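You operate a simulated robot arm through the tools that you are given. There is no shell and no other tool. Be economical: measure what you need, move in short steps, check, and stop when the job is done.

The job below is to be done with a simulated two-armed robot. You get a single attempt, and the scene is never put back.

TASK
Set the rails to the red sheet and lay it in.
Fine: free the clamp, wind to the width printed on the sheet, clamp again.

Only the result counts: the job must be done as asked and must still hold three seconds after the hand-in. Knocking over, shifting, dropping, spilling or breaking anything else fails it. Flat cloth is picked up by pressing the open fingertips on it (5 to 10 N) and closing them slowly along it; thin cloth reads only 2 to 8 mm in the jaws.

THE ROBOT
Two 6-joint arms with two-finger grippers on one trunk, on a base that drives. Base frame: it is fixed to the floor where the robot stands at the start and does not move with it; the origin is under the middle of the robot, x ahead of it, y to its left, z up; the surface under the hand at the start is at about z = 800. Units: mm, degrees, N and s.
The left shoulder is at the start at [61, 143, 900], the right one opposite. With the tool pointing down near the work surface each hand reaches from about 320 to 720 mm from the robot's upright axis, wherever it stands, measured 20 degrees to its own side. Places, roughly: sheet stop lock [1000, -100, 800]; width clamp [500, -100, 900]; width wheel [500, 200, 900]. Payload 2.45 kg a hand.
Tool frame (each hand has its own): the origin (TCP) lies between the finger pads and is the grasp point; the fingertips stand 26 mm ahead of it; z points along the fingers, y is the line along which they close. The gripper opens to 96 mm. The gripper's body begins 69 mm behind the TCP.
Orientation is that of the tool frame in the base frame, as [roll, pitch, yaw] about the fixed x, y, z axes, in that order (R = Rz(yaw) Ry(pitch) Rx(roll)). With the fingers straight down and closing along the base's y, the tool's x points along the base's -x, its y along +y and its z along -z.

THE INTERFACE
- The arms move only by the tool drive_tool. It takes "left_deltas", "right_deltas" or both (then of equal length, played together; a hand with none holds still); each is a list of rows, each a list of 7 numbers: the shift along the base's x, y, z in units of 300 mm (1.0 is 300 mm), then the turn, a rotation vector about the base's x, y, z in units of 120 degrees (1.0 is 120 degrees), then the finger opening in mm, from 0 to 96. In form: [[tx, ty, tz, rx, ry, rz, grip], ...]. A call has 1 to 10 rows; each row is the pose to reach, as a shift and turn from the pose commanded when the call began. A call with a number of a shift or a turn outside -1 to 1 is refused whole. Each row takes 0.2 s and may step no farther than 50 mm and 8.6 degrees from the row before; otherwise, or with a gripper value out of range, the whole call is refused. Where a pose cannot be reached the arm comes as near as it can. A force on the tool above 40 N (or 10 N above the force at the start of the call, whichever is more), or a blocked arm, ends the call early, and 0.2 s more pass. Each finger halts on what it meets, pressing with about 38 N; the grip force reading is that of the motor and also rises with nothing between the fingers. The clock runs only during rows and for 0.2 s after the last one: add rows that repeat a pose to give the fingers time. It gives the time, the measured TCP pose, the force on the tool (base axes), the opening and the grip force at its end, in the units of the frame above (readings bear some noise), with the torque about the TCP (base axes, N m) and any sound that the robot's microphone picked up, and new pictures: "views" is both (left out), scene, wrist or none (wrist: the cameras of the hands that moved).
- Cameras (640 x 400 px; columns grow to the right, rows downward): "scene" is now at [130.3, 5.5, 1489.9]; the picture's right is [0.02, -1.00, 0.00], its down [-0.75, -0.01, -0.66] and it looks along [0.66, 0.01, -0.75] (base axes); focal length 251 px, centre (320, 200). "left" rides on the left gripper at [82, -3, -98] in its tool frame; the picture's right is [0.04, 1.00, 0.00], its down [-0.73, 0.03, -0.68] and it looks along [-0.68, 0.03, 0.73] (tool axes); focal length 256 px, centre (320, 200). "right" rides on the right gripper at [82, 3, -98] in its tool frame; the picture's right is [-0.04, 1.00, 0.00], its down [-0.73, -0.03, -0.68] and it looks along [-0.68, -0.03, 0.73] (tool axes); focal length 256 px, centre (320, 200).
- move_column(by): slides the trunk up (or, below 0, down) by that many mm; the arms and the scene camera ride with it, the base frame stays. It gives what a move gives, with no picture.
- drive_base(legs): drives the robot by 1 to 6 legs, each [ahead, turn to the left] in mm and degrees, along the robot's own axes; the way and the turn of a leg run together, so that a leg with both is an arc; at most 1500 mm and 180 degrees a leg. The arms and the cameras ride along, it lands a little off, and it stops where it bumps. It gives what a move gives, and a new picture of the scene camera.
- aim_head(pan, tilt): turns the head with the scene camera to pan (to the left, within 86 degrees either way) and tilt (down, from -29 to 69), counted from straight ahead of the robot. It gives what a move gives, and a new picture of the scene camera.
- locate(camera, pixels): for up to 12 pixels [column, row] of the newest picture of that camera ("zoom" is the newest enlarged one), the place [x, y, z] in the base frame of the surface seen there, good to about 2 mm, but the place of the scene camera against the robot may be out by one fixed shift of up to 25 mm in any direction. No time passes.
- inspect(camera, box): a new picture of the part [left, top, right, bottom] of that camera's present view, enlarged. No time passes.
- close_job(): hands the job in; it is judged then, once.

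Work in short steps. Measure before you move; look again where a grasp or a placing could have gone wrong, and mend it. You have 80 turns and 260 pictures in all, those below and enlarged ones among them. Open the grippers and draw the arms clear of the work before you hand the job in, unless the task says otherwise; then end with one line.

The tools are called after ">>>" by a JSON object that holds its "method" and its "body". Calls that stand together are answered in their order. drive_tool: Moves the arms, as the interface text tells. Its arguments: {"type":"object","properties":{"left_deltas":{"type":"array"},"right_deltas":{"type":"array"},"views":{"type":"string","enum":["both","scene","wrist","none"]}},"required":[]} The other tools are called the same way: move_column (by) slides the trunk up or down; drive_base (legs) drives the base; aim_head (pan, tilt) turns the head that bears the scene camera; locate (camera, pixels) gives the place of the surface under pixels of a picture; inspect (camera, box) takes an enlarged picture of a part of a camera's view; close_job () hands the job in.

At the start:

```text
clock: 0.0
left_tool_pos: [474.7, 178.4, 1163.0]
left_tool_rot: [179.9, 0.0, 180.0]
left_force: [0.8, 0.1, -0.1]
left_moment: [0.02, 0.05, 0.01]
left_gripper_width: 95.8
left_grip_force: 0.1
right_tool_pos: [467.2, -305.5, 1169.1]
right_tool_rot: [179.9, -0.1, 179.9]
right_force: [-0.2, 0.7, 0.1]
right_moment: [0.0, 0.01, 0.02]
right_gripper_width: 96.1
right_grip_force: 0.0
trunk travel left (down, up): [-525.0, 65.0]
robot x, y, heading: [-0.2, -1.0, 0.4]
head pan, tilt: [0.9, 48.5]
```

scene: 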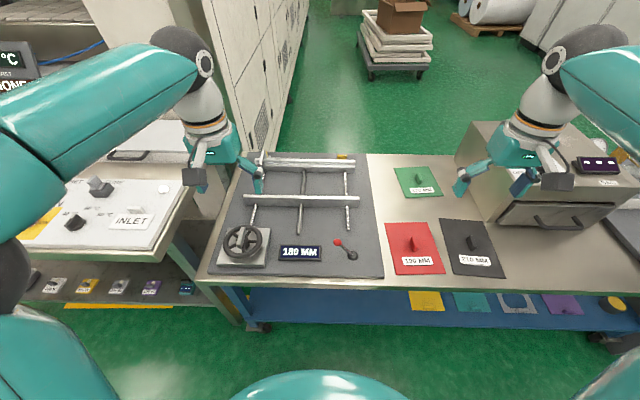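
right: 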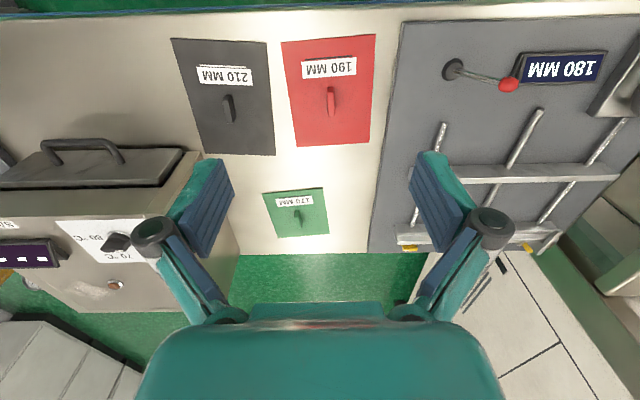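
left: 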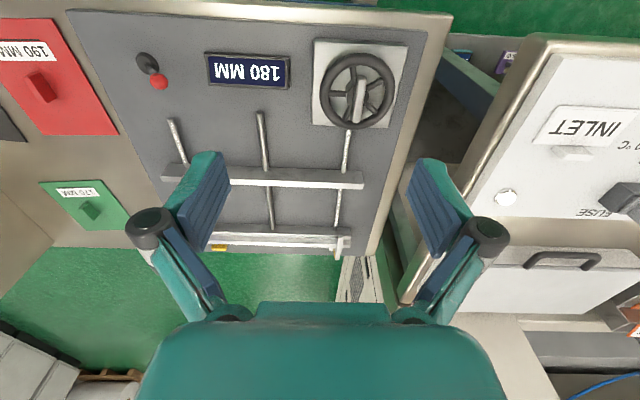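

The red sheet seems to read 190 MM and the display 180 MM. I enlarge the sheet label, the clamp and the wheel to be sure.

>>> {"method": "inspect", "body": {"camera": "scene", "box": [200, 140, 400, 280]}}

>>> {"method": "inspect", "body": {"camera": "scene", "box": [320, 150, 520, 290]}}

>>> {"method": "inspect", "body": {"camera": "left", "box": [120, 10, 440, 270]}}

>>> {"method": "inspect", "body": {"camera": "right", "box": [160, 20, 640, 270]}}

```text
2.86 times, centred on (300, 210) of scene
```

zoom: 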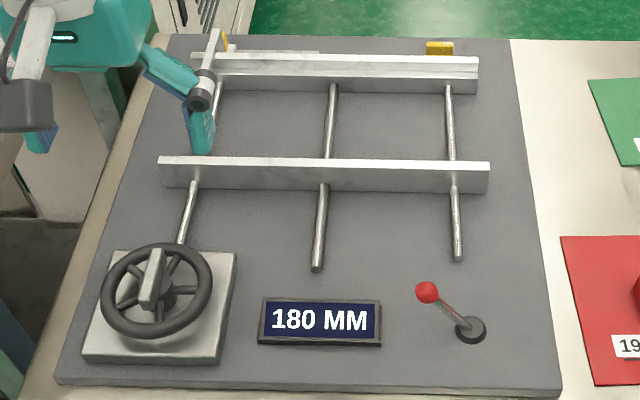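

```text
2.86 times, centred on (420, 220) of scene
```

zoom: 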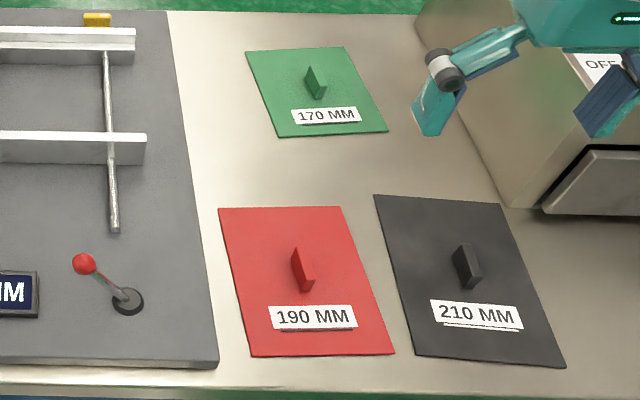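

```text
1.54 times, centred on (280, 140) of left
```

zoom: 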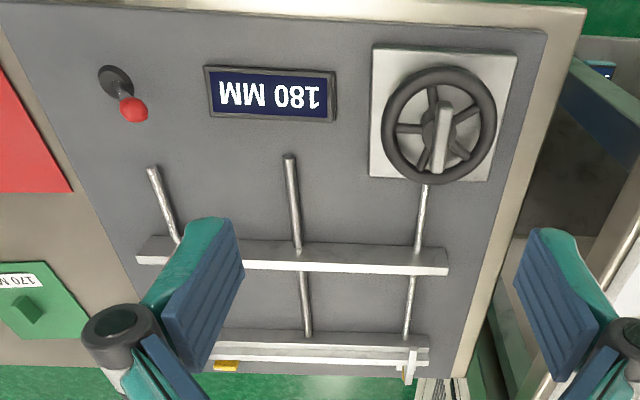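

```text
1.33 times, centred on (400, 145) of right
```

zoom: 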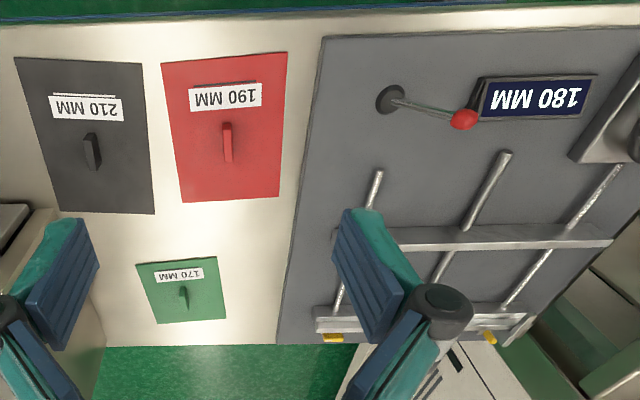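

Label 190, display 180. I measure the key places with the wrist cameras.

>>> {"method": "locate", "body": {"camera": "left", "pixels": [[147, 62], [160, 83], [357, 100], [341, 62], [325, 95], [392, 75], [200, 168], [362, 182], [340, 237], [218, 247], [332, 112], [339, 252]]}}

>>> {"method": "locate", "body": {"camera": "right", "pixels": [[283, 43], [374, 36], [297, 145], [370, 141], [331, 90], [331, 112], [453, 69], [509, 85], [480, 85], [408, 248], [405, 238], [329, 68]]}}

>>> {"method": "locate", "body": {"camera": "scene", "pixels": [[248, 199], [356, 200], [257, 163], [354, 164], [354, 170], [270, 155], [343, 157], [354, 256], [338, 243], [242, 243], [253, 237], [414, 245]]}}

```text
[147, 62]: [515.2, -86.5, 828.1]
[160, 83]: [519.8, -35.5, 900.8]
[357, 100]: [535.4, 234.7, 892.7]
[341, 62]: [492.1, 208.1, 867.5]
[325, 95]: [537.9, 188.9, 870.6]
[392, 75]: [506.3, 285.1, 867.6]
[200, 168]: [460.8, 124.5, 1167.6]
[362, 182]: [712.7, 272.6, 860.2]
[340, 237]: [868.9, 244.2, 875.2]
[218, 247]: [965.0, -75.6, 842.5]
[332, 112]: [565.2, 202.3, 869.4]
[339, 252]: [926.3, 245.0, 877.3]
```

```text
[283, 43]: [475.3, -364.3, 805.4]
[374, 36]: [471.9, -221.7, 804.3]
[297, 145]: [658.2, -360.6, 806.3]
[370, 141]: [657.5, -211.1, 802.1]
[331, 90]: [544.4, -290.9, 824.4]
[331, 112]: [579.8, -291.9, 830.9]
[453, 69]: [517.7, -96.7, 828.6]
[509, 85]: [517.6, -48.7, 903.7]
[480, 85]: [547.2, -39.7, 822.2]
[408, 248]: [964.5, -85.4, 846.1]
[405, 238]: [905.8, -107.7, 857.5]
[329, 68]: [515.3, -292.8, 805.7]
```

```text
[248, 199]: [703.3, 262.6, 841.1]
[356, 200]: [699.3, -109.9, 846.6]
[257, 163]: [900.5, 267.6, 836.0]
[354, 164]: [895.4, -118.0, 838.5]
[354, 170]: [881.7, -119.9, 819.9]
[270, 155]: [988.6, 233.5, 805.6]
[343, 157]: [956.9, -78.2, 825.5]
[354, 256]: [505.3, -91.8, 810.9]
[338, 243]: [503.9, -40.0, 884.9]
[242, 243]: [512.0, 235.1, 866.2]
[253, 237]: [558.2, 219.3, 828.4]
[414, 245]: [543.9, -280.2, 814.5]
```

I take a closer look at the far rail, the yellow part and the upright lever.

>>> {"method": "inspect", "body": {"camera": "scene", "box": [240, 145, 370, 215]}}

>>> {"method": "inspect", "body": {"camera": "left", "box": [150, 160, 400, 270]}}

>>> {"method": "inspect", "body": {"camera": "right", "box": [380, 180, 600, 270]}}

>>> {"method": "inspect", "body": {"camera": "scene", "box": [215, 215, 285, 275]}}

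```text
4.92 times, centred on (305, 180) of scene
```

zoom: 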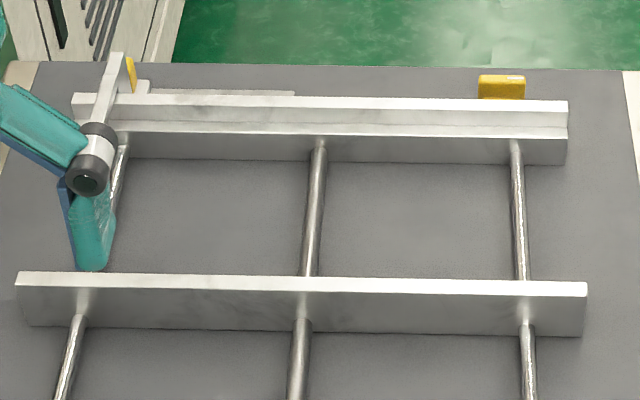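

```text
2.56 times, centred on (275, 215) of left
```

zoom: 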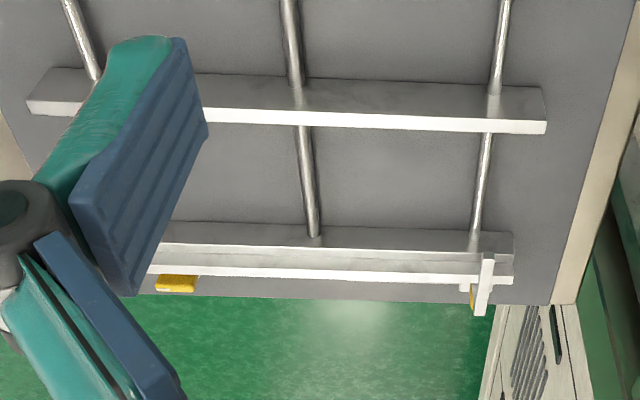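

```text
2.91 times, centred on (490, 225) of right
```

zoom: 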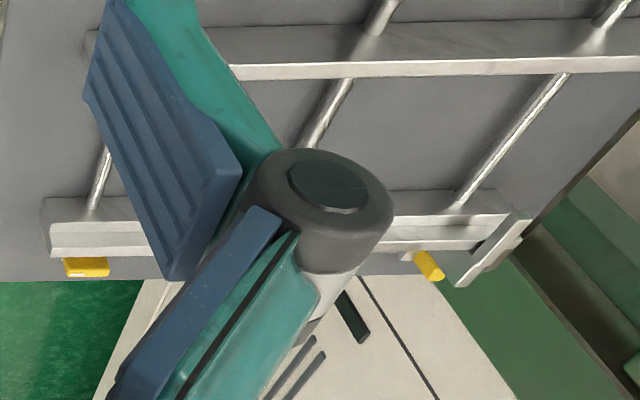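

```text
6.67 times, centred on (250, 245) of scene
```

zoom: 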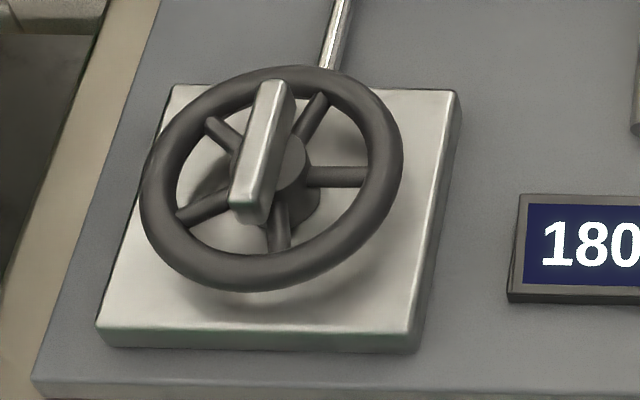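

Wheel is horizontal near (525, 235, 868) with a grip bar lying along x on its hub (~z 893). Clamp lever knob is near (519, -40, 902). I bring the left hand above the wheel and the right one above the clamp for a closer look.

>>> {"method": "drive_tool", "body": {"left_deltas": [[0.024, 0.026, -0.07, 0, 0, 0, 96], [0.048, 0.052, -0.14, 0, 0, 0, 96], [0.072, 0.078, -0.21, 0, 0, 0, 96], [0.096, 0.104, -0.28, 0, 0, 0, 96], [0.12, 0.13, -0.35, 0, 0, 0, 96], [0.144, 0.156, -0.42, 0, 0, 0, 96], [0.144, 0.156, -0.42, 0, 0, 0, 96], [0.144, 0.156, -0.42, 0, 0, 0, 96]], "right_deltas": [[0.02, 0.11, -0.06, 0, 0, 0, 96], [0.04, 0.22, -0.12, 0, 0, 0, 96], [0.06, 0.33, -0.18, 0, 0, 0, 96], [0.08, 0.44, -0.24, 0, 0, 0, 96], [0.1, 0.55, -0.3, 0, 0, 0, 96], [0.12, 0.66, -0.36, 0, 0, 0, 96], [0.14, 0.77, -0.42, 0, 0, 0, 96], [0.16, 0.85, -0.45, 0, 0, 0, 96]]}}

```text
clock: 1.8
left_tool_pos: [514.9, 224.7, 1038.1]
left_tool_rot: [-179.9, 0.0, -180.0]
left_force: [1.1, -0.1, -0.5]
left_moment: [0.01, 0.01, 0.0]
left_gripper_width: 95.8
left_grip_force: 0.0
right_tool_pos: [515.6, -48.8, 1033.8]
right_tool_rot: [179.9, -0.1, -179.9]
right_force: [0.5, 0.5, -0.5]
right_moment: [-0.03, 0.05, -0.01]
right_gripper_width: 96.0
right_grip_force: 0.1
trunk travel left (down, up): [-525.0, 65.0]
robot x, y, heading: [-1.2, 2.6, 0.2]
head pan, tilt: [0.9, 48.5]
```

scene: 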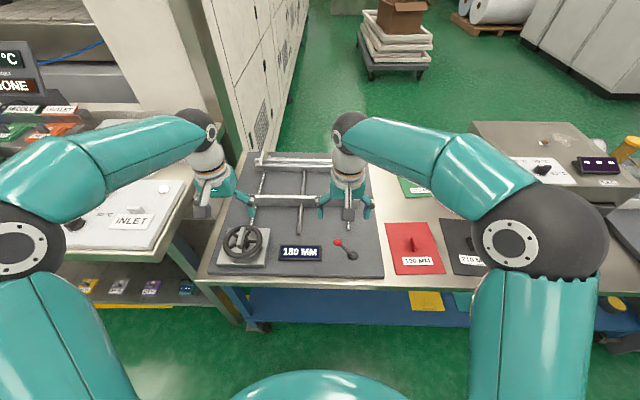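
right: 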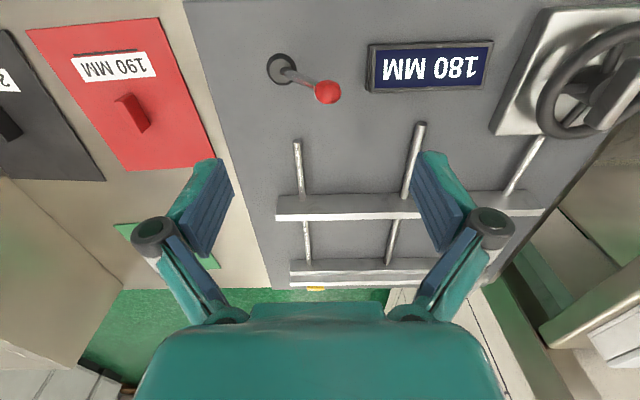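
left: 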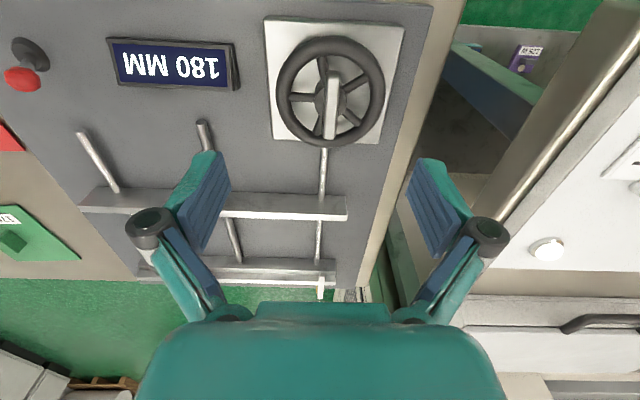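

The bar of the wheel is seen at about (333, 105) of the left picture; I measure it and the lever.

>>> {"method": "inspect", "body": {"camera": "left", "box": [260, 10, 420, 160]}}

>>> {"method": "inspect", "body": {"camera": "right", "box": [240, 30, 400, 130]}}

>>> {"method": "locate", "body": {"camera": "left", "pixels": [[335, 77], [332, 105], [330, 137], [328, 105], [340, 105], [331, 60], [280, 90], [383, 90], [350, 143], [325, 135], [328, 85], [321, 290]]}}

>>> {"method": "locate", "body": {"camera": "right", "pixels": [[327, 91], [338, 91], [318, 91], [327, 101], [327, 82], [300, 78], [290, 72], [283, 65], [275, 60], [316, 288], [295, 72]]}}

```text
2.67 times, centred on (340, 85) of left
```

zoom: 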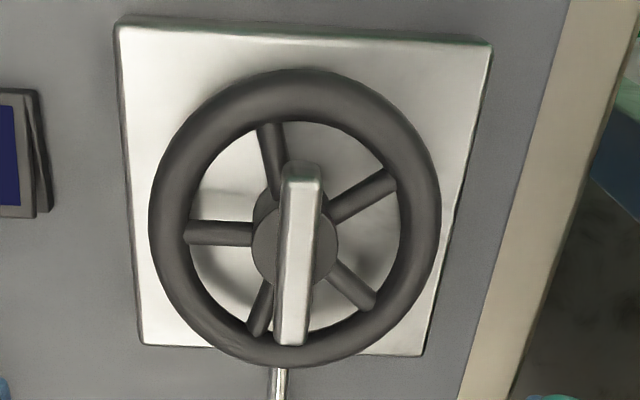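

```text
4.00 times, centred on (320, 80) of right
```

zoom: 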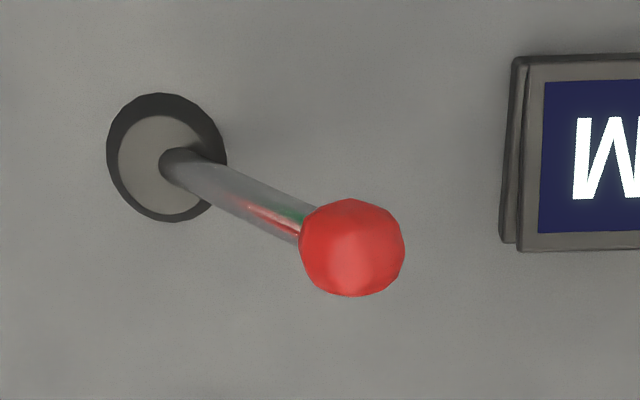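

```text
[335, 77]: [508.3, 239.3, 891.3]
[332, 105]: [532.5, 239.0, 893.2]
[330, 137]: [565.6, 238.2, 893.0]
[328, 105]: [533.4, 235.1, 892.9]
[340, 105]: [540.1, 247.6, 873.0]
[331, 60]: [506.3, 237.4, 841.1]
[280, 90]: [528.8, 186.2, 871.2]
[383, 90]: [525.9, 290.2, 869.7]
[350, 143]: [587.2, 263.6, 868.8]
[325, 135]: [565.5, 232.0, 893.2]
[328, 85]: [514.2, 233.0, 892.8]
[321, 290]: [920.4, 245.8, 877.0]
```

```text
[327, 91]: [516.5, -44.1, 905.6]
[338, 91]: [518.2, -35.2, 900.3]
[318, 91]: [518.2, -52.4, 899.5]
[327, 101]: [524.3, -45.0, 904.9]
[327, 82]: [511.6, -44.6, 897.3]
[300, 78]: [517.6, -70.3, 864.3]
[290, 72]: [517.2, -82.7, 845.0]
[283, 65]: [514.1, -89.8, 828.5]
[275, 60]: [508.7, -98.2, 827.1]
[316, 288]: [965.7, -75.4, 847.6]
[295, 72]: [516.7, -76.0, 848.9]
```

Lever: pivot about (517, -93, 820), knob centre about (518, -44, 893). I lower the right hand to cage the knob between the half-open fingers (closing along y).

>>> {"method": "drive_tool", "body": {"right_deltas": [[0.004, 0.016, -0.1, 0, 0, 0, 60], [0.007, 0.016, -0.22, 0, 0, 0, 60], [0.007, 0.016, -0.34, 0, 0, 0, 60], [0.007, 0.016, -0.435, 0, 0, 0, 60], [0.007, 0.016, -0.435, 0, 0, 0, 60]], "views": "wrist"}}

```text
clock: 3.0
left_tool_pos: [514.6, 225.4, 1037.0]
left_tool_rot: [-179.9, -0.1, 180.0]
left_force: [-0.1, 0.1, 0.3]
left_moment: [0.0, -0.04, -0.03]
left_gripper_width: 95.8
left_grip_force: 0.1
right_tool_pos: [514.2, -45.2, 902.5]
right_tool_rot: [179.9, 0.1, 180.0]
right_force: [-0.1, 0.6, -0.2]
right_moment: [0.01, 0.0, 0.03]
right_gripper_width: 59.9
right_grip_force: 0.0
trunk travel left (down, up): [-525.0, 65.0]
robot x, y, heading: [1.7, 1.7, -0.1]
head pan, tilt: [0.9, 48.5]
```

right: 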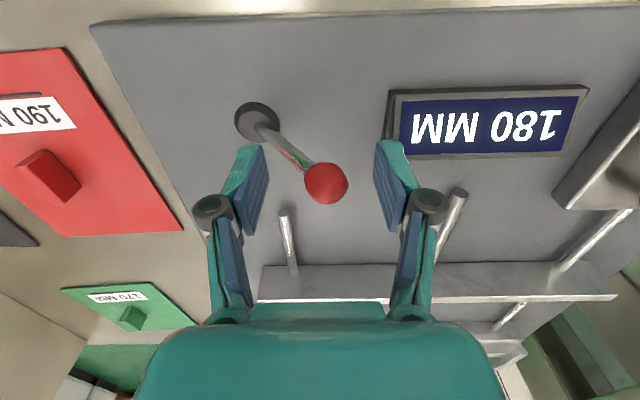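

Knob at (326, 183) lies between the fingers. I narrow the cage to 40 mm and push a little toward -y, feeling the force.

>>> {"method": "drive_tool", "body": {"right_deltas": [[0.008, 0, 0, 0, 0, 0, 40], [0.008, -0.02, 0, 0, 0, 0, 40], [0.008, -0.05, 0, 0, 0, 0, 40], [0.008, -0.08, 0, 0, 0, 0, 40], [0.008, -0.11, 0, 0, 0, 0, 40]], "views": "wrist"}}

```text
clock: 4.2
left_tool_pos: [514.9, 225.3, 1036.5]
left_tool_rot: [-180.0, 0.0, 180.0]
left_force: [-0.1, 0.3, -0.6]
left_moment: [0.0, 0.02, 0.01]
left_gripper_width: 95.7
left_grip_force: 0.1
right_tool_pos: [519.9, -79.8, 903.8]
right_tool_rot: [179.9, 0.0, -179.9]
right_force: [0.6, 0.0, 0.2]
right_moment: [-0.01, -0.02, -0.02]
right_gripper_width: 40.1
right_grip_force: 0.4
trunk travel left (down, up): [-525.0, 65.0]
robot x, y, heading: [5.0, 1.0, -0.1]
head pan, tilt: [0.9, 48.5]
```

right: 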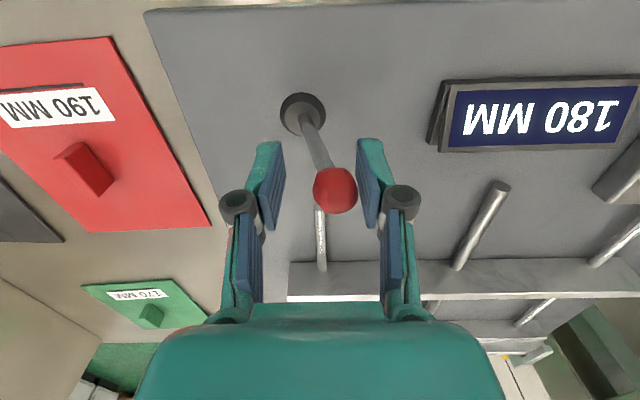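

The lever follows. I locate the knob to see how it pivots.

>>> {"method": "locate", "body": {"camera": "right", "pixels": [[335, 190], [320, 145], [303, 110], [335, 175]]}}

```text
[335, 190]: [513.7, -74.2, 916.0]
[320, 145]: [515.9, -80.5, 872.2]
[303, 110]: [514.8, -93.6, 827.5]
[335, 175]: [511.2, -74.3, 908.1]
```

It pivots about x, over the top. I carry on pushing over to the -y side.

>>> {"method": "drive_tool", "body": {"right_deltas": [[-0.004, -0.04, 0.0, 0, 0, 0, 40], [-0.004, -0.08, 0.01, 0, 0, 0, 40], [-0.004, -0.12, 0.01, 0, 0, 0, 40], [-0.004, -0.16, 0.01, 0, 0, 0, 40], [-0.004, -0.2, 0, 0, 0, 0, 40], [-0.004, -0.22, 0, 0, 0, 0, 40]], "views": "wrist"}}

```text
clock: 5.6
left_tool_pos: [514.8, 224.3, 1038.2]
left_tool_rot: [180.0, 0.0, -180.0]
left_force: [-0.1, -0.7, 0.6]
left_moment: [0.02, -0.04, 0.03]
left_gripper_width: 96.3
left_grip_force: 0.0
right_tool_pos: [517.7, -143.3, 904.2]
right_tool_rot: [180.0, 0.0, -180.0]
right_force: [0.9, 0.1, -0.3]
right_moment: [0.03, 0.01, 0.03]
right_gripper_width: 39.9
right_grip_force: 0.2
trunk travel left (down, up): [-525.0, 65.0]
robot x, y, heading: [-1.3, 0.8, -0.1]
head pan, tilt: [0.9, 48.5]
```

right: 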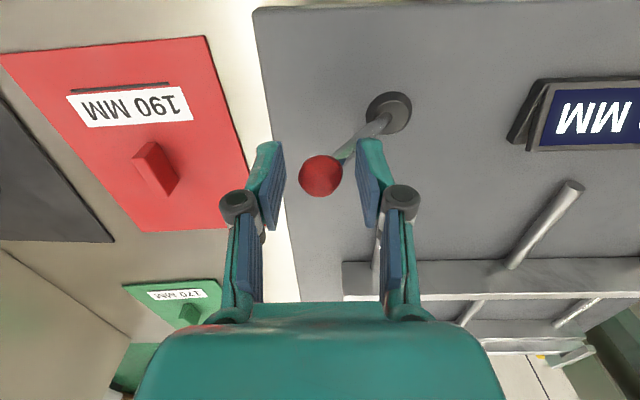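

The knob at (321, 175) has gone over. I measure whether it sits at the mirrored stop.

>>> {"method": "locate", "body": {"camera": "right", "pixels": [[320, 170], [308, 175], [333, 175], [395, 110]]}}

>>> {"method": "drive_tool", "body": {"right_deltas": [[0, -0.02, 0, 0, 0, 0, 40], [0, -0.05, 0, 0, 0, 0, 40], [0, -0.06, 0, 0, 0, 0, 40]], "views": "wrist"}}

```text
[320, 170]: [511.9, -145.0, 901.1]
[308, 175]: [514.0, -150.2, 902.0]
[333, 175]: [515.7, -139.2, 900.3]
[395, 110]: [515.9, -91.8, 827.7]
```

```text
clock: 6.4
left_tool_pos: [514.6, 227.3, 1035.9]
left_tool_rot: [-179.8, -0.1, -180.0]
left_force: [-0.4, 0.4, -0.2]
left_moment: [0.01, -0.03, 0.0]
left_gripper_width: 96.0
left_grip_force: 0.0
right_tool_pos: [519.1, -157.7, 901.9]
right_tool_rot: [179.9, -0.4, -179.9]
right_force: [-2.5, 33.8, -16.0]
right_moment: [-0.01, 0.04, 0.06]
right_gripper_width: 58.9
right_grip_force: 14.0
trunk travel left (down, up): [-525.0, 65.0]
robot x, y, heading: [-1.1, 0.2, -0.1]
head pan, tilt: [0.9, 48.5]
```

right: 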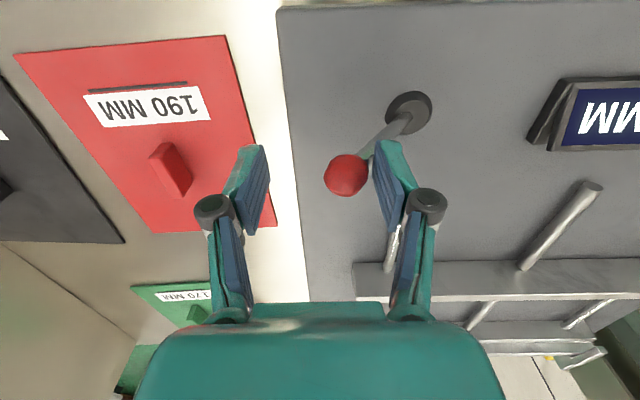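

The lever is at its end stop on the -y side (33 N). I back off and raise the right hand, and lower the left one onto the wheel bar, centred at (537, 238), with tips just above the hub.

>>> {"method": "drive_tool", "body": {"right_deltas": [[0, 0.04, 0, 0, 0, 0, 60], [0, 0.04, 0.12, 0, 0, 0, 60], [0, 0.04, 0.28, 0, 0, 0, 60], [0, -0.05, 0.4, 0, 0, 0, 60], [0, -0.15, 0.4, 0, 0, 0, 60]], "left_deltas": [[0.04, 0.02, -0.1, 0, 0, 0, 60], [0.074, 0.042, -0.2, 0, 0, 0, 50], [0.074, 0.042, -0.3, 0, 0, 0, 50], [0.074, 0.042, -0.4, 0, 0, 0, 50], [0.074, 0.042, -0.435, 0, 0, 0, 50]], "views": "both"}}

```text
clock: 7.6
left_tool_pos: [542.3, 238.6, 907.3]
left_tool_rot: [-180.0, 0.0, -180.0]
left_force: [0.1, 0.1, 0.0]
left_moment: [0.0, 0.02, 0.03]
left_gripper_width: 50.0
left_grip_force: 0.0
right_tool_pos: [519.6, -206.8, 1022.9]
right_tool_rot: [179.9, -0.2, 179.9]
right_force: [0.4, -0.2, 0.6]
right_moment: [0.0, -0.01, 0.04]
right_gripper_width: 60.0
right_grip_force: 0.1
trunk travel left (down, up): [-525.0, 65.0]
robot x, y, heading: [1.0, 2.7, 0.2]
head pan, tilt: [0.9, 48.5]
```

scene: 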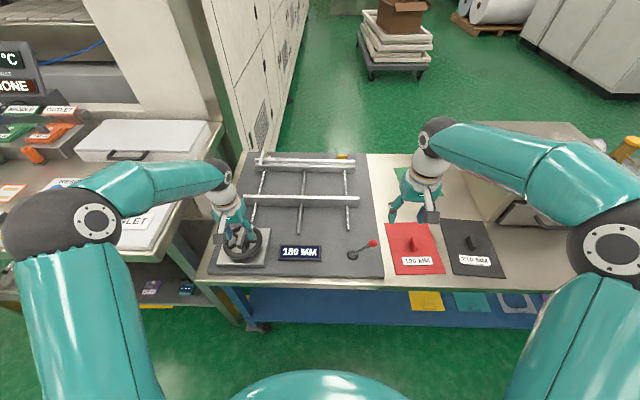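
right: 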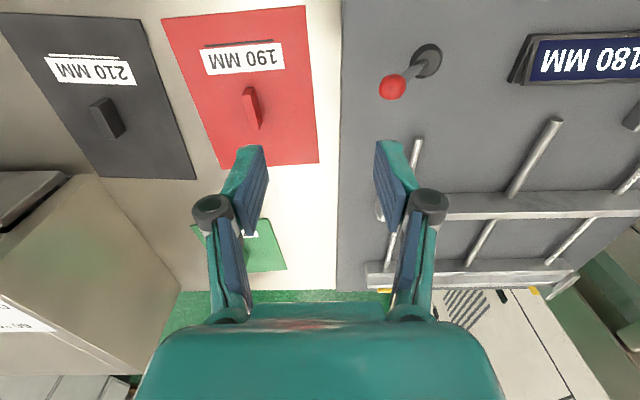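
left: 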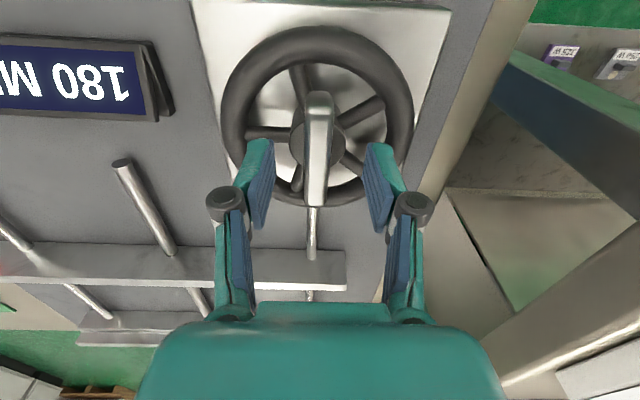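

The fingers straddle the bar. I recheck its place with this closer picture before closing.

>>> {"method": "locate", "body": {"camera": "left", "pixels": [[320, 97], [318, 130], [317, 200], [310, 150], [327, 150], [338, 130], [230, 120], [405, 120], [318, 35]]}}

```text
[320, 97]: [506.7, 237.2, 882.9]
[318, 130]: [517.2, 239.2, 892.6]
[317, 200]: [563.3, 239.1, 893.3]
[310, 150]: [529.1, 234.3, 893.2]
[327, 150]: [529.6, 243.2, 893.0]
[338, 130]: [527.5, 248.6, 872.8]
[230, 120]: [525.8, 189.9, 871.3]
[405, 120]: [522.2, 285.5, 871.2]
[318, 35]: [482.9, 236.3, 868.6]
```

Bar centre is (537, 238.7), top z 893. I shift 5 mm back, go 4 mm lower and close on it.

>>> {"method": "drive_tool", "body": {"left_deltas": [[-0.016, 0, -0.012, 0, 0, 0, 50], [-0.016, 0, -0.012, 0, 0, 0, 20], [-0.016, 0, -0.012, 0, 0, 0, 5], [-0.016, 0, -0.012, 0, 0, 0, 5], [-0.016, 0, -0.012, 0, 0, 0, 5]], "views": "wrist"}}

```text
clock: 8.8
left_tool_pos: [536.2, 237.5, 902.7]
left_tool_rot: [-180.0, 0.0, -180.0]
left_force: [-1.7, -7.5, -5.0]
left_moment: [-0.26, -0.74, -0.02]
left_gripper_width: 13.7
left_grip_force: 40.3
right_tool_pos: [520.7, -206.6, 1021.3]
right_tool_rot: [179.8, -0.1, 179.9]
right_force: [-0.6, -0.1, -0.1]
right_moment: [0.01, -0.01, -0.01]
right_gripper_width: 59.8
right_grip_force: 0.0
trunk travel left (down, up): [-525.0, 65.0]
robot x, y, heading: [1.4, 0.0, -0.1]
head pan, tilt: [0.9, 48.5]
```

left: 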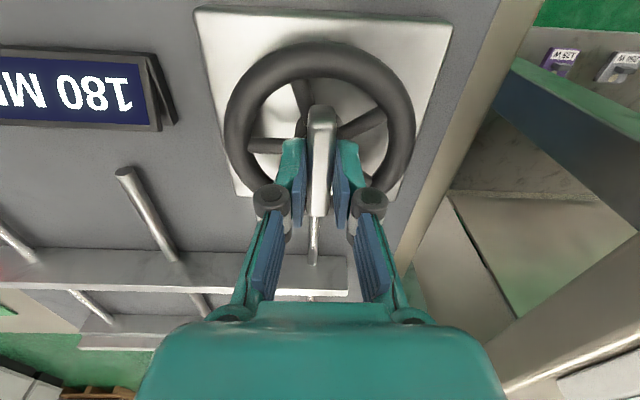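

The bar is gripped (13.7 mm, 40 N). I turn +24 degrees about z to learn direction and ratio.

>>> {"method": "drive_tool", "body": {"left_deltas": [[-0.016, 0.004, 0, 0, 0, 0.05, 5], [0, 0, 0, 0, 0, 0.1, 5], [0, 0, 0, 0, 0, 0.15, 5], [0, 0, 0, 0, 0, 0.2, 5], [0, 0, 0, 0, 0, 0.2, 5]], "views": "both"}}

```text
clock: 10.0
left_tool_pos: [536.0, 236.1, 904.3]
left_tool_rot: [180.0, 0.0, -155.9]
left_force: [5.1, -14.4, -7.6]
left_moment: [-0.03, -0.74, -0.05]
left_gripper_width: 13.8
left_grip_force: 40.3
right_tool_pos: [521.6, -206.5, 1021.2]
right_tool_rot: [179.8, -0.1, -180.0]
right_force: [0.3, 0.5, 0.3]
right_moment: [-0.04, 0.03, -0.01]
right_gripper_width: 60.0
right_grip_force: 0.0
trunk travel left (down, up): [-525.0, 65.0]
robot x, y, heading: [3.3, -0.8, 0.1]
head pan, tilt: [0.9, 48.5]
```

scene: 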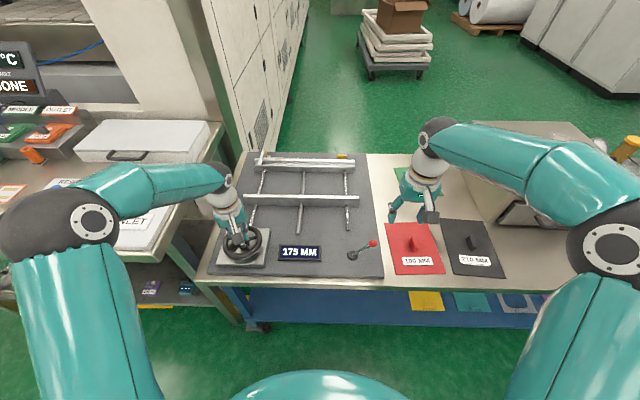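
left: 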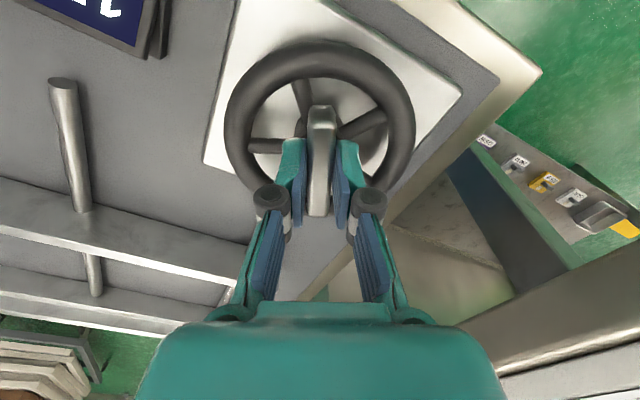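

The display changed; I read it.

>>> {"method": "inspect", "body": {"camera": "scene", "box": [270, 235, 330, 270]}}

```text
10.67 times, centred on (300, 252) of scene
```

zoom: 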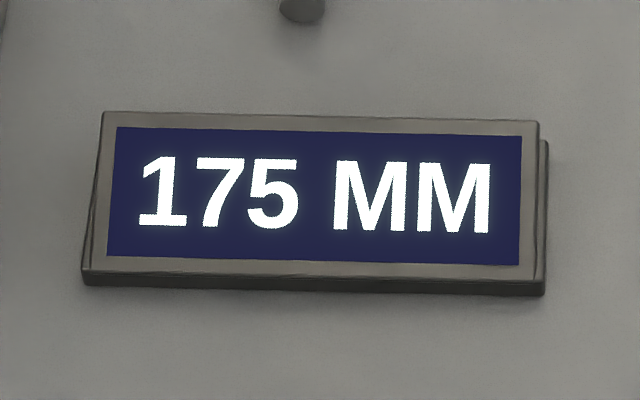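

+24 degrees gave -5 mm, so about 0.21 mm per degree. I turn back by about 65 degrees and read again.

>>> {"method": "drive_tool", "body": {"left_deltas": [[0, -0.005, 0, 0, 0, -0.06, 5], [0, -0.007, 0, 0, 0, -0.12, 5], [0, -0.007, 0, 0, 0, -0.18, 5], [0, -0.007, 0, 0, 0, -0.24, 5], [0, -0.007, 0, 0, 0, -0.3, 5], [0, -0.007, 0, 0, 0, -0.36, 5], [0, -0.007, 0, 0, 0, -0.42, 5], [0, -0.007, 0, 0, 0, -0.48, 5], [0, -0.007, 0, 0, 0, -0.54, 5], [0, -0.007, 0, 0, 0, -0.54, 5]], "views": "wrist"}}

>>> {"method": "inspect", "body": {"camera": "scene", "box": [270, 235, 330, 270]}}

```text
clock: 12.2
left_tool_pos: [537.4, 237.4, 904.6]
left_tool_rot: [179.8, 0.2, 139.0]
left_force: [11.8, 23.6, 11.9]
left_moment: [1.01, 0.25, 0.02]
left_gripper_width: 13.7
left_grip_force: 39.8
right_tool_pos: [522.2, -202.6, 1022.0]
right_tool_rot: [-179.9, -0.2, -179.9]
right_force: [-0.1, 0.4, -0.2]
right_moment: [0.0, 0.0, 0.03]
right_gripper_width: 59.7
right_grip_force: 0.1
trunk travel left (down, up): [-525.0, 65.0]
robot x, y, heading: [-2.5, -4.1, 0.1]
head pan, tilt: [0.9, 48.5]
```

left: 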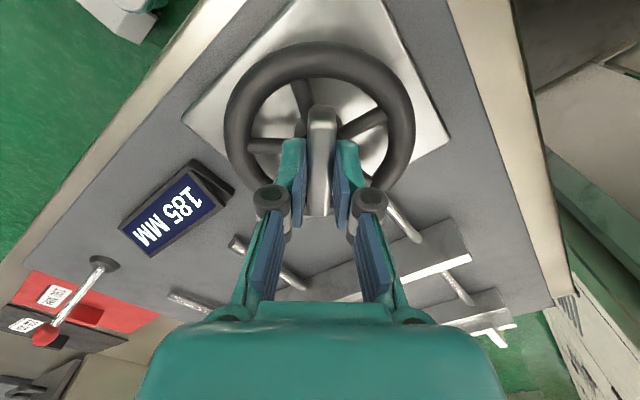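

```text
10.67 times, centred on (300, 252) of scene
```

zoom: 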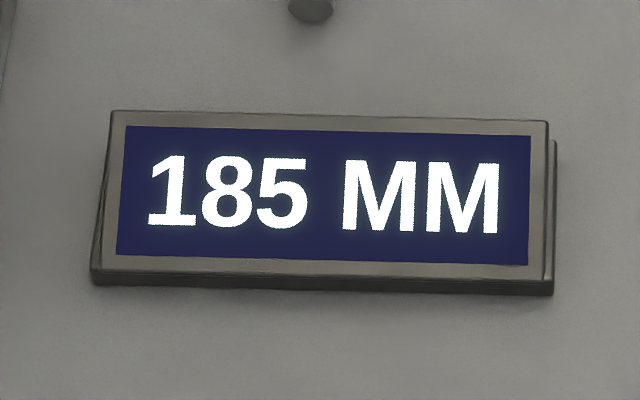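

Now 185. I relieve the side force by shifting +2 mm in y and turn another -14 degrees.

>>> {"method": "drive_tool", "body": {"left_deltas": [[0.002, 0.007, 0.003, 0, 0, -0.06, 5], [0.002, 0.007, 0.003, 0, 0, -0.12, 5], [0.002, 0.007, 0.003, 0, 0, -0.12, 5]], "views": "none"}}

>>> {"method": "inspect", "body": {"camera": "scene", "box": [270, 235, 330, 270]}}

```text
clock: 13.0
left_tool_pos: [537.4, 239.4, 903.1]
left_tool_rot: [179.8, 0.0, 124.6]
left_force: [13.3, 19.9, 5.1]
left_moment: [-0.2, -0.92, 0.08]
left_gripper_width: 13.7
left_grip_force: 40.6
right_tool_pos: [521.7, -203.4, 1021.8]
right_tool_rot: [-179.9, -0.1, 179.9]
right_force: [-0.6, -0.3, 0.3]
right_moment: [0.03, 0.05, 0.0]
right_gripper_width: 59.9
right_grip_force: 0.3
trunk travel left (down, up): [-525.0, 65.0]
robot x, y, heading: [-1.9, 2.2, -0.0]
head pan, tilt: [0.9, 48.5]
```

```text
10.67 times, centred on (300, 252) of scene
```

zoom: 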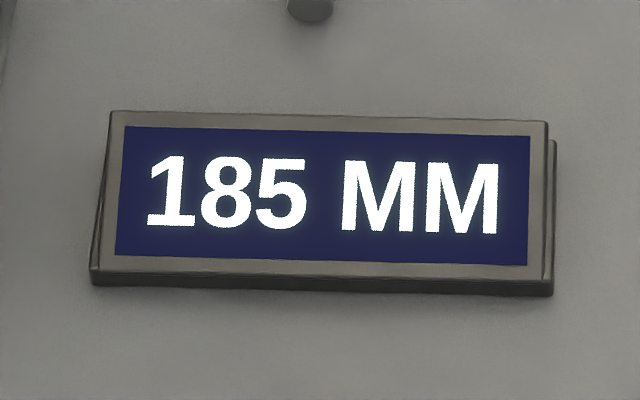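

Display steps by 5 mm, it seems. I go on in 7 degree steps, watching for 190.

>>> {"method": "drive_tool", "body": {"left_deltas": [[0.004, 0.007, 0, 0, 0, -0.06, 5], [0.004, 0.007, 0, 0, 0, -0.06, 5]], "views": "none"}}

>>> {"method": "inspect", "body": {"camera": "scene", "box": [270, 235, 330, 270]}}

>>> {"method": "drive_tool", "body": {"left_deltas": [[0, 0, 0, 0, 0, -0.06, 5], [0, 0, 0, 0, 0, -0.06, 5]], "views": "none"}}

>>> {"method": "inspect", "body": {"camera": "scene", "box": [270, 235, 330, 270]}}

```text
clock: 13.6
left_tool_pos: [536.8, 240.9, 903.8]
left_tool_rot: [179.9, 0.2, 117.5]
left_force: [14.7, 11.5, 11.4]
left_moment: [0.19, -0.37, 0.06]
left_gripper_width: 13.9
left_grip_force: 40.0
right_tool_pos: [521.4, -204.5, 1023.3]
right_tool_rot: [-180.0, 0.0, 180.0]
right_force: [0.2, -1.0, 0.1]
right_moment: [-0.01, -0.03, 0.02]
right_gripper_width: 60.0
right_grip_force: 0.1
trunk travel left (down, up): [-525.0, 65.0]
robot x, y, heading: [3.8, 0.0, -0.1]
head pan, tilt: [0.9, 48.5]
```

```text
10.67 times, centred on (300, 252) of scene
```

zoom: 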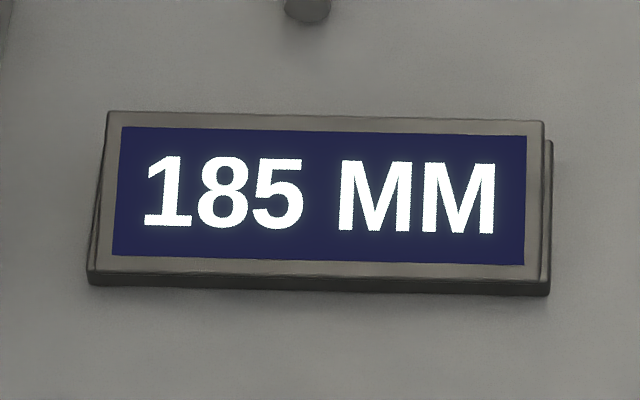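

```text
clock: 14.2
left_tool_pos: [537.1, 239.8, 903.8]
left_tool_rot: [-180.0, 0.1, 110.4]
left_force: [14.6, 11.3, 7.8]
left_moment: [-0.26, -0.55, 0.02]
left_gripper_width: 13.9
left_grip_force: 40.4
right_tool_pos: [521.6, -204.4, 1023.8]
right_tool_rot: [180.0, -0.1, -180.0]
right_force: [-0.1, 0.1, 0.0]
right_moment: [0.0, 0.05, -0.05]
right_gripper_width: 60.1
right_grip_force: 0.2
trunk travel left (down, up): [-525.0, 65.0]
robot x, y, heading: [-0.2, 3.4, -0.1]
head pan, tilt: [0.9, 48.5]
```

```text
10.67 times, centred on (300, 252) of scene
```

zoom: 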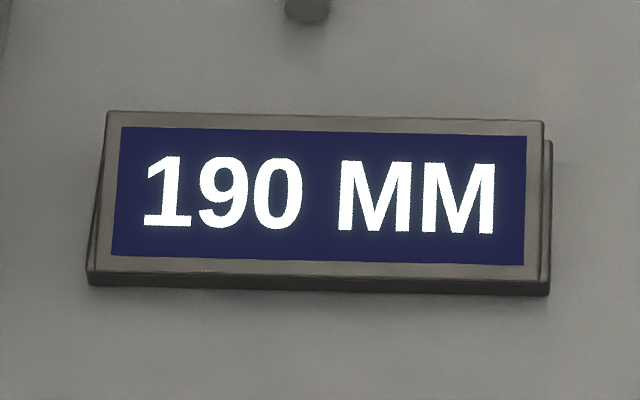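

190 now shows. Since the display rounds to 5 mm, I measure the actual gap, comparing with the earlier zoom of the rails.

>>> {"method": "inspect", "body": {"camera": "scene", "box": [240, 145, 370, 215]}}

>>> {"method": "inspect", "body": {"camera": "scene", "box": [310, 150, 380, 212]}}

```text
4.92 times, centred on (305, 180) of scene
```

zoom: 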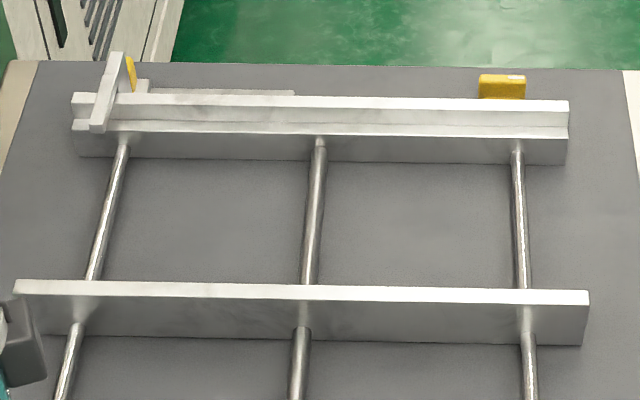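

```text
6.45 times, centred on (345, 181) of scene
```

zoom: 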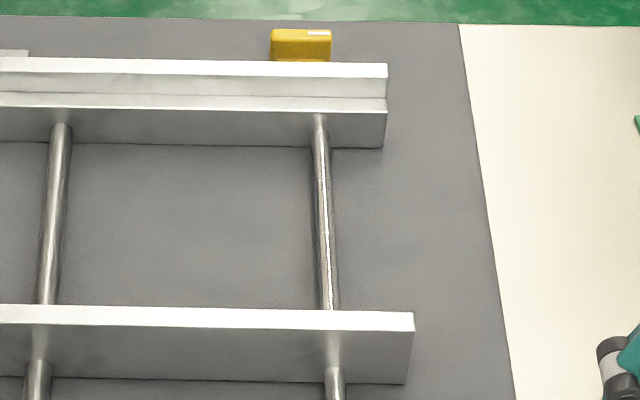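

The near rail moved about 8 mm for 70 degrees, so 0.115 mm per degree and the display rounds: 187.5 mm is at about here. I refine the threshold by going back 3.5 degrees, and then look for the 195 threshold ahead.

>>> {"method": "drive_tool", "body": {"left_deltas": [[0.004, 0.004, 0, 0, 0, 0.03, 5], [0.004, 0.004, 0, 0, 0, 0.03, 5]], "views": "none"}}

>>> {"method": "inspect", "body": {"camera": "scene", "box": [270, 235, 330, 270]}}

>>> {"method": "drive_tool", "body": {"left_deltas": [[0, 0, 0, 0, 0, -0.06, 5], [0, 0, 0, 0, 0, -0.12, 5], [0, 0, 0, 0, 0, -0.18, 5], [0, 0, 0, 0, 0, -0.24, 5], [0, 0, 0, 0, 0, -0.3, 5], [0, 0, 0, 0, 0, -0.36, 5], [0, 0, 0, 0, 0, -0.36, 5]], "views": "none"}}

>>> {"method": "inspect", "body": {"camera": "scene", "box": [270, 235, 330, 270]}}

```text
clock: 14.8
left_tool_pos: [537.2, 239.4, 904.7]
left_tool_rot: [-179.9, 0.1, 114.0]
left_force: [8.7, 3.9, 8.5]
left_moment: [-0.88, -0.53, 0.01]
left_gripper_width: 14.1
left_grip_force: 40.7
right_tool_pos: [521.0, -204.7, 1022.5]
right_tool_rot: [-180.0, 0.1, 179.9]
right_force: [-0.1, -1.5, -0.1]
right_moment: [-0.01, 0.06, 0.0]
right_gripper_width: 60.2
right_grip_force: 0.1
trunk travel left (down, up): [-525.0, 65.0]
robot x, y, heading: [-0.8, 4.7, -0.1]
head pan, tilt: [0.9, 48.5]
```

```text
10.67 times, centred on (300, 252) of scene
```

zoom: 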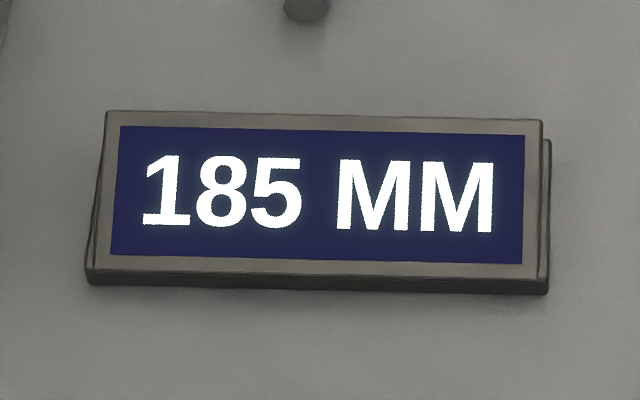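

```text
clock: 16.4
left_tool_pos: [540.0, 239.4, 904.2]
left_tool_rot: [-179.9, 0.0, 70.7]
left_force: [14.7, -2.9, 0.8]
left_moment: [0.37, -0.51, 0.0]
left_gripper_width: 14.0
left_grip_force: 40.3
right_tool_pos: [522.2, -204.5, 1022.8]
right_tool_rot: [-179.9, -0.1, -180.0]
right_force: [0.4, 0.0, -0.3]
right_moment: [0.02, 0.0, 0.0]
right_gripper_width: 59.8
right_grip_force: 0.1
trunk travel left (down, up): [-525.0, 65.0]
robot x, y, heading: [3.8, 1.0, -0.2]
head pan, tilt: [0.9, 48.5]
```

```text
10.67 times, centred on (300, 252) of scene
```

zoom: 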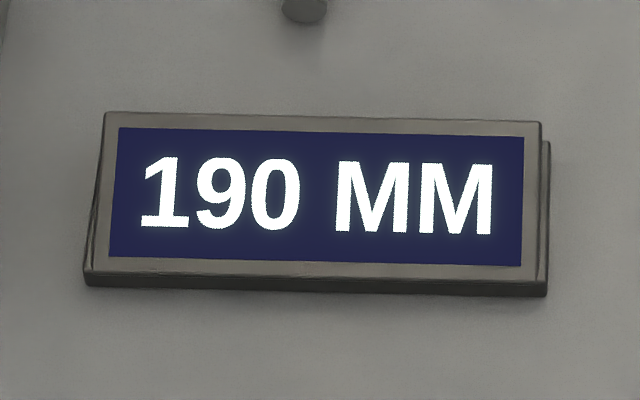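

Still 190 at yaw 70.7. One more step to find the upper threshold.

>>> {"method": "drive_tool", "body": {"left_deltas": [[0.003, 0, 0, 0, 0, -0.03, 5], [0.003, 0, 0, 0, 0, -0.03, 5]], "views": "none"}}

>>> {"method": "inspect", "body": {"camera": "scene", "box": [270, 235, 330, 270]}}

>>> {"method": "drive_tool", "body": {"left_deltas": [[0.003, 0, 0, 0, 0, -0.03, 5], [0.003, 0, 0, 0, 0, -0.03, 5]], "views": "none"}}

>>> {"method": "inspect", "body": {"camera": "scene", "box": [270, 235, 330, 270]}}

```text
clock: 17.0
left_tool_pos: [540.3, 238.6, 904.4]
left_tool_rot: [-179.9, 0.2, 67.1]
left_force: [12.4, -4.9, -0.5]
left_moment: [0.48, -0.56, 0.01]
left_gripper_width: 14.0
left_grip_force: 40.2
right_tool_pos: [520.5, -206.8, 1021.5]
right_tool_rot: [179.8, -0.1, 180.0]
right_force: [0.0, 0.1, 0.6]
right_moment: [-0.01, 0.02, -0.05]
right_gripper_width: 59.7
right_grip_force: 0.0
trunk travel left (down, up): [-525.0, 65.0]
robot x, y, heading: [-1.5, 0.2, -0.1]
head pan, tilt: [0.9, 48.5]
```

```text
10.67 times, centred on (300, 252) of scene
```

zoom: 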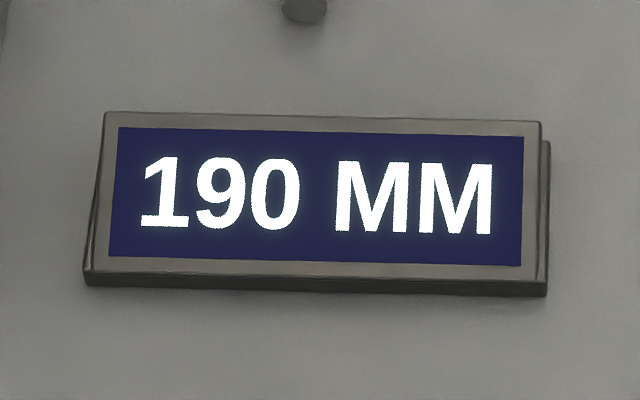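

```text
clock: 17.6
left_tool_pos: [540.6, 240.0, 904.0]
left_tool_rot: [-179.7, 0.1, 63.4]
left_force: [5.6, -6.7, -5.0]
left_moment: [0.64, -0.51, 0.02]
left_gripper_width: 14.0
left_grip_force: 40.1
right_tool_pos: [521.6, -205.9, 1022.5]
right_tool_rot: [180.0, -0.2, 180.0]
right_force: [-0.5, -0.7, 0.1]
right_moment: [0.01, 0.02, 0.01]
right_gripper_width: 59.9
right_grip_force: 0.1
trunk travel left (down, up): [-525.0, 65.0]
robot x, y, heading: [-1.3, 0.6, 0.1]
head pan, tilt: [0.9, 48.5]
```

```text
10.67 times, centred on (300, 252) of scene
```

zoom: 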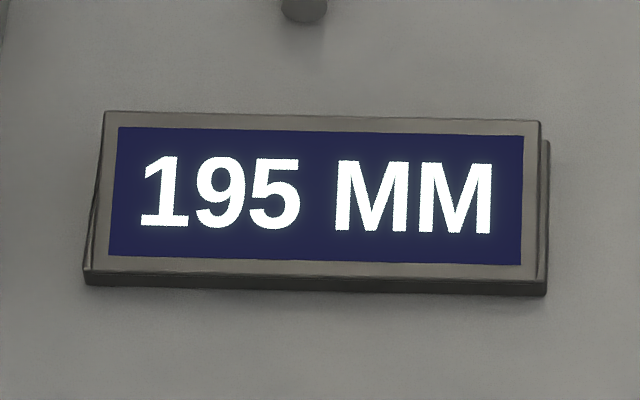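

Upper threshold is at yaw ~65.3, lower ~112.2; true 190 is at yaw ~89. I turn back there and let go, and look.

>>> {"method": "drive_tool", "body": {"left_deltas": [[0, 0, 0, 0, 0, 0.06, 5], [0, 0, 0, 0, 0, 0.12, 5], [0, 0, 0, 0, 0, 0.18, 5], [0, 0, 0, 0, 0, 0.215, 5], [0, 0, 0, 0, 0, 0.215, 5], [0, 0, 0, 0, 0, 0.215, 5]], "views": "none"}}

>>> {"method": "inspect", "body": {"camera": "scene", "box": [270, 235, 330, 270]}}

```text
clock: 19.0
left_tool_pos: [538.3, 240.5, 903.0]
left_tool_rot: [-179.8, 0.0, 89.4]
left_force: [-1.4, -2.3, -5.2]
left_moment: [-0.83, 0.06, 0.03]
left_gripper_width: 14.0
left_grip_force: 39.7
right_tool_pos: [520.3, -206.4, 1023.5]
right_tool_rot: [180.0, -0.1, -179.9]
right_force: [0.3, 0.3, -0.4]
right_moment: [0.02, 0.02, 0.03]
right_gripper_width: 60.0
right_grip_force: 0.1
trunk travel left (down, up): [-525.0, 65.0]
robot x, y, heading: [-5.0, -3.3, -0.1]
head pan, tilt: [0.9, 48.5]
```

```text
10.67 times, centred on (300, 252) of scene
```

zoom: 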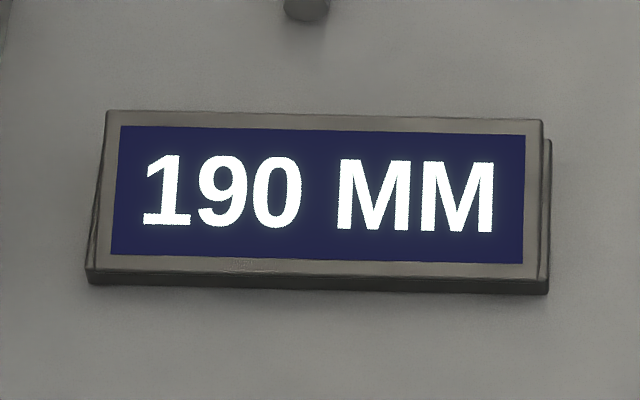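

190 again with negligible force. Holding the wheel with the left hand, I lower the right hand over the knob at (517, -143).

>>> {"method": "drive_tool", "body": {"right_deltas": [[-0.01, 0.1, 0, 0, 0, 0, 60], [-0.01, 0.2, 0, 0, 0, 0, 60], [-0.01, 0.2, -0.15, 0, 0, 0, 60], [-0.01, 0.2, -0.28, 0, 0, 0, 60], [-0.01, 0.2, -0.398, 0, 0, 0, 60], [-0.01, 0.2, -0.398, 0, 0, 0, 45]], "views": "wrist"}}

```text
clock: 20.4
left_tool_pos: [539.2, 239.7, 904.6]
left_tool_rot: [-179.7, 0.2, 89.4]
left_force: [-6.9, -2.3, -10.6]
left_moment: [0.02, 0.18, -0.07]
left_gripper_width: 14.0
left_grip_force: 40.7
right_tool_pos: [514.2, -147.6, 905.3]
right_tool_rot: [180.0, 0.1, 179.9]
right_force: [0.6, 0.0, -0.6]
right_moment: [0.0, 0.01, 0.0]
right_gripper_width: 45.2
right_grip_force: 0.1
trunk travel left (down, up): [-525.0, 65.0]
robot x, y, heading: [3.2, -0.6, 0.2]
head pan, tilt: [0.9, 48.5]
```

right: 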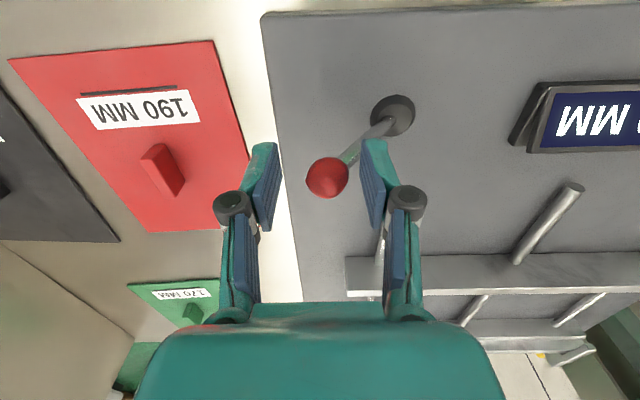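

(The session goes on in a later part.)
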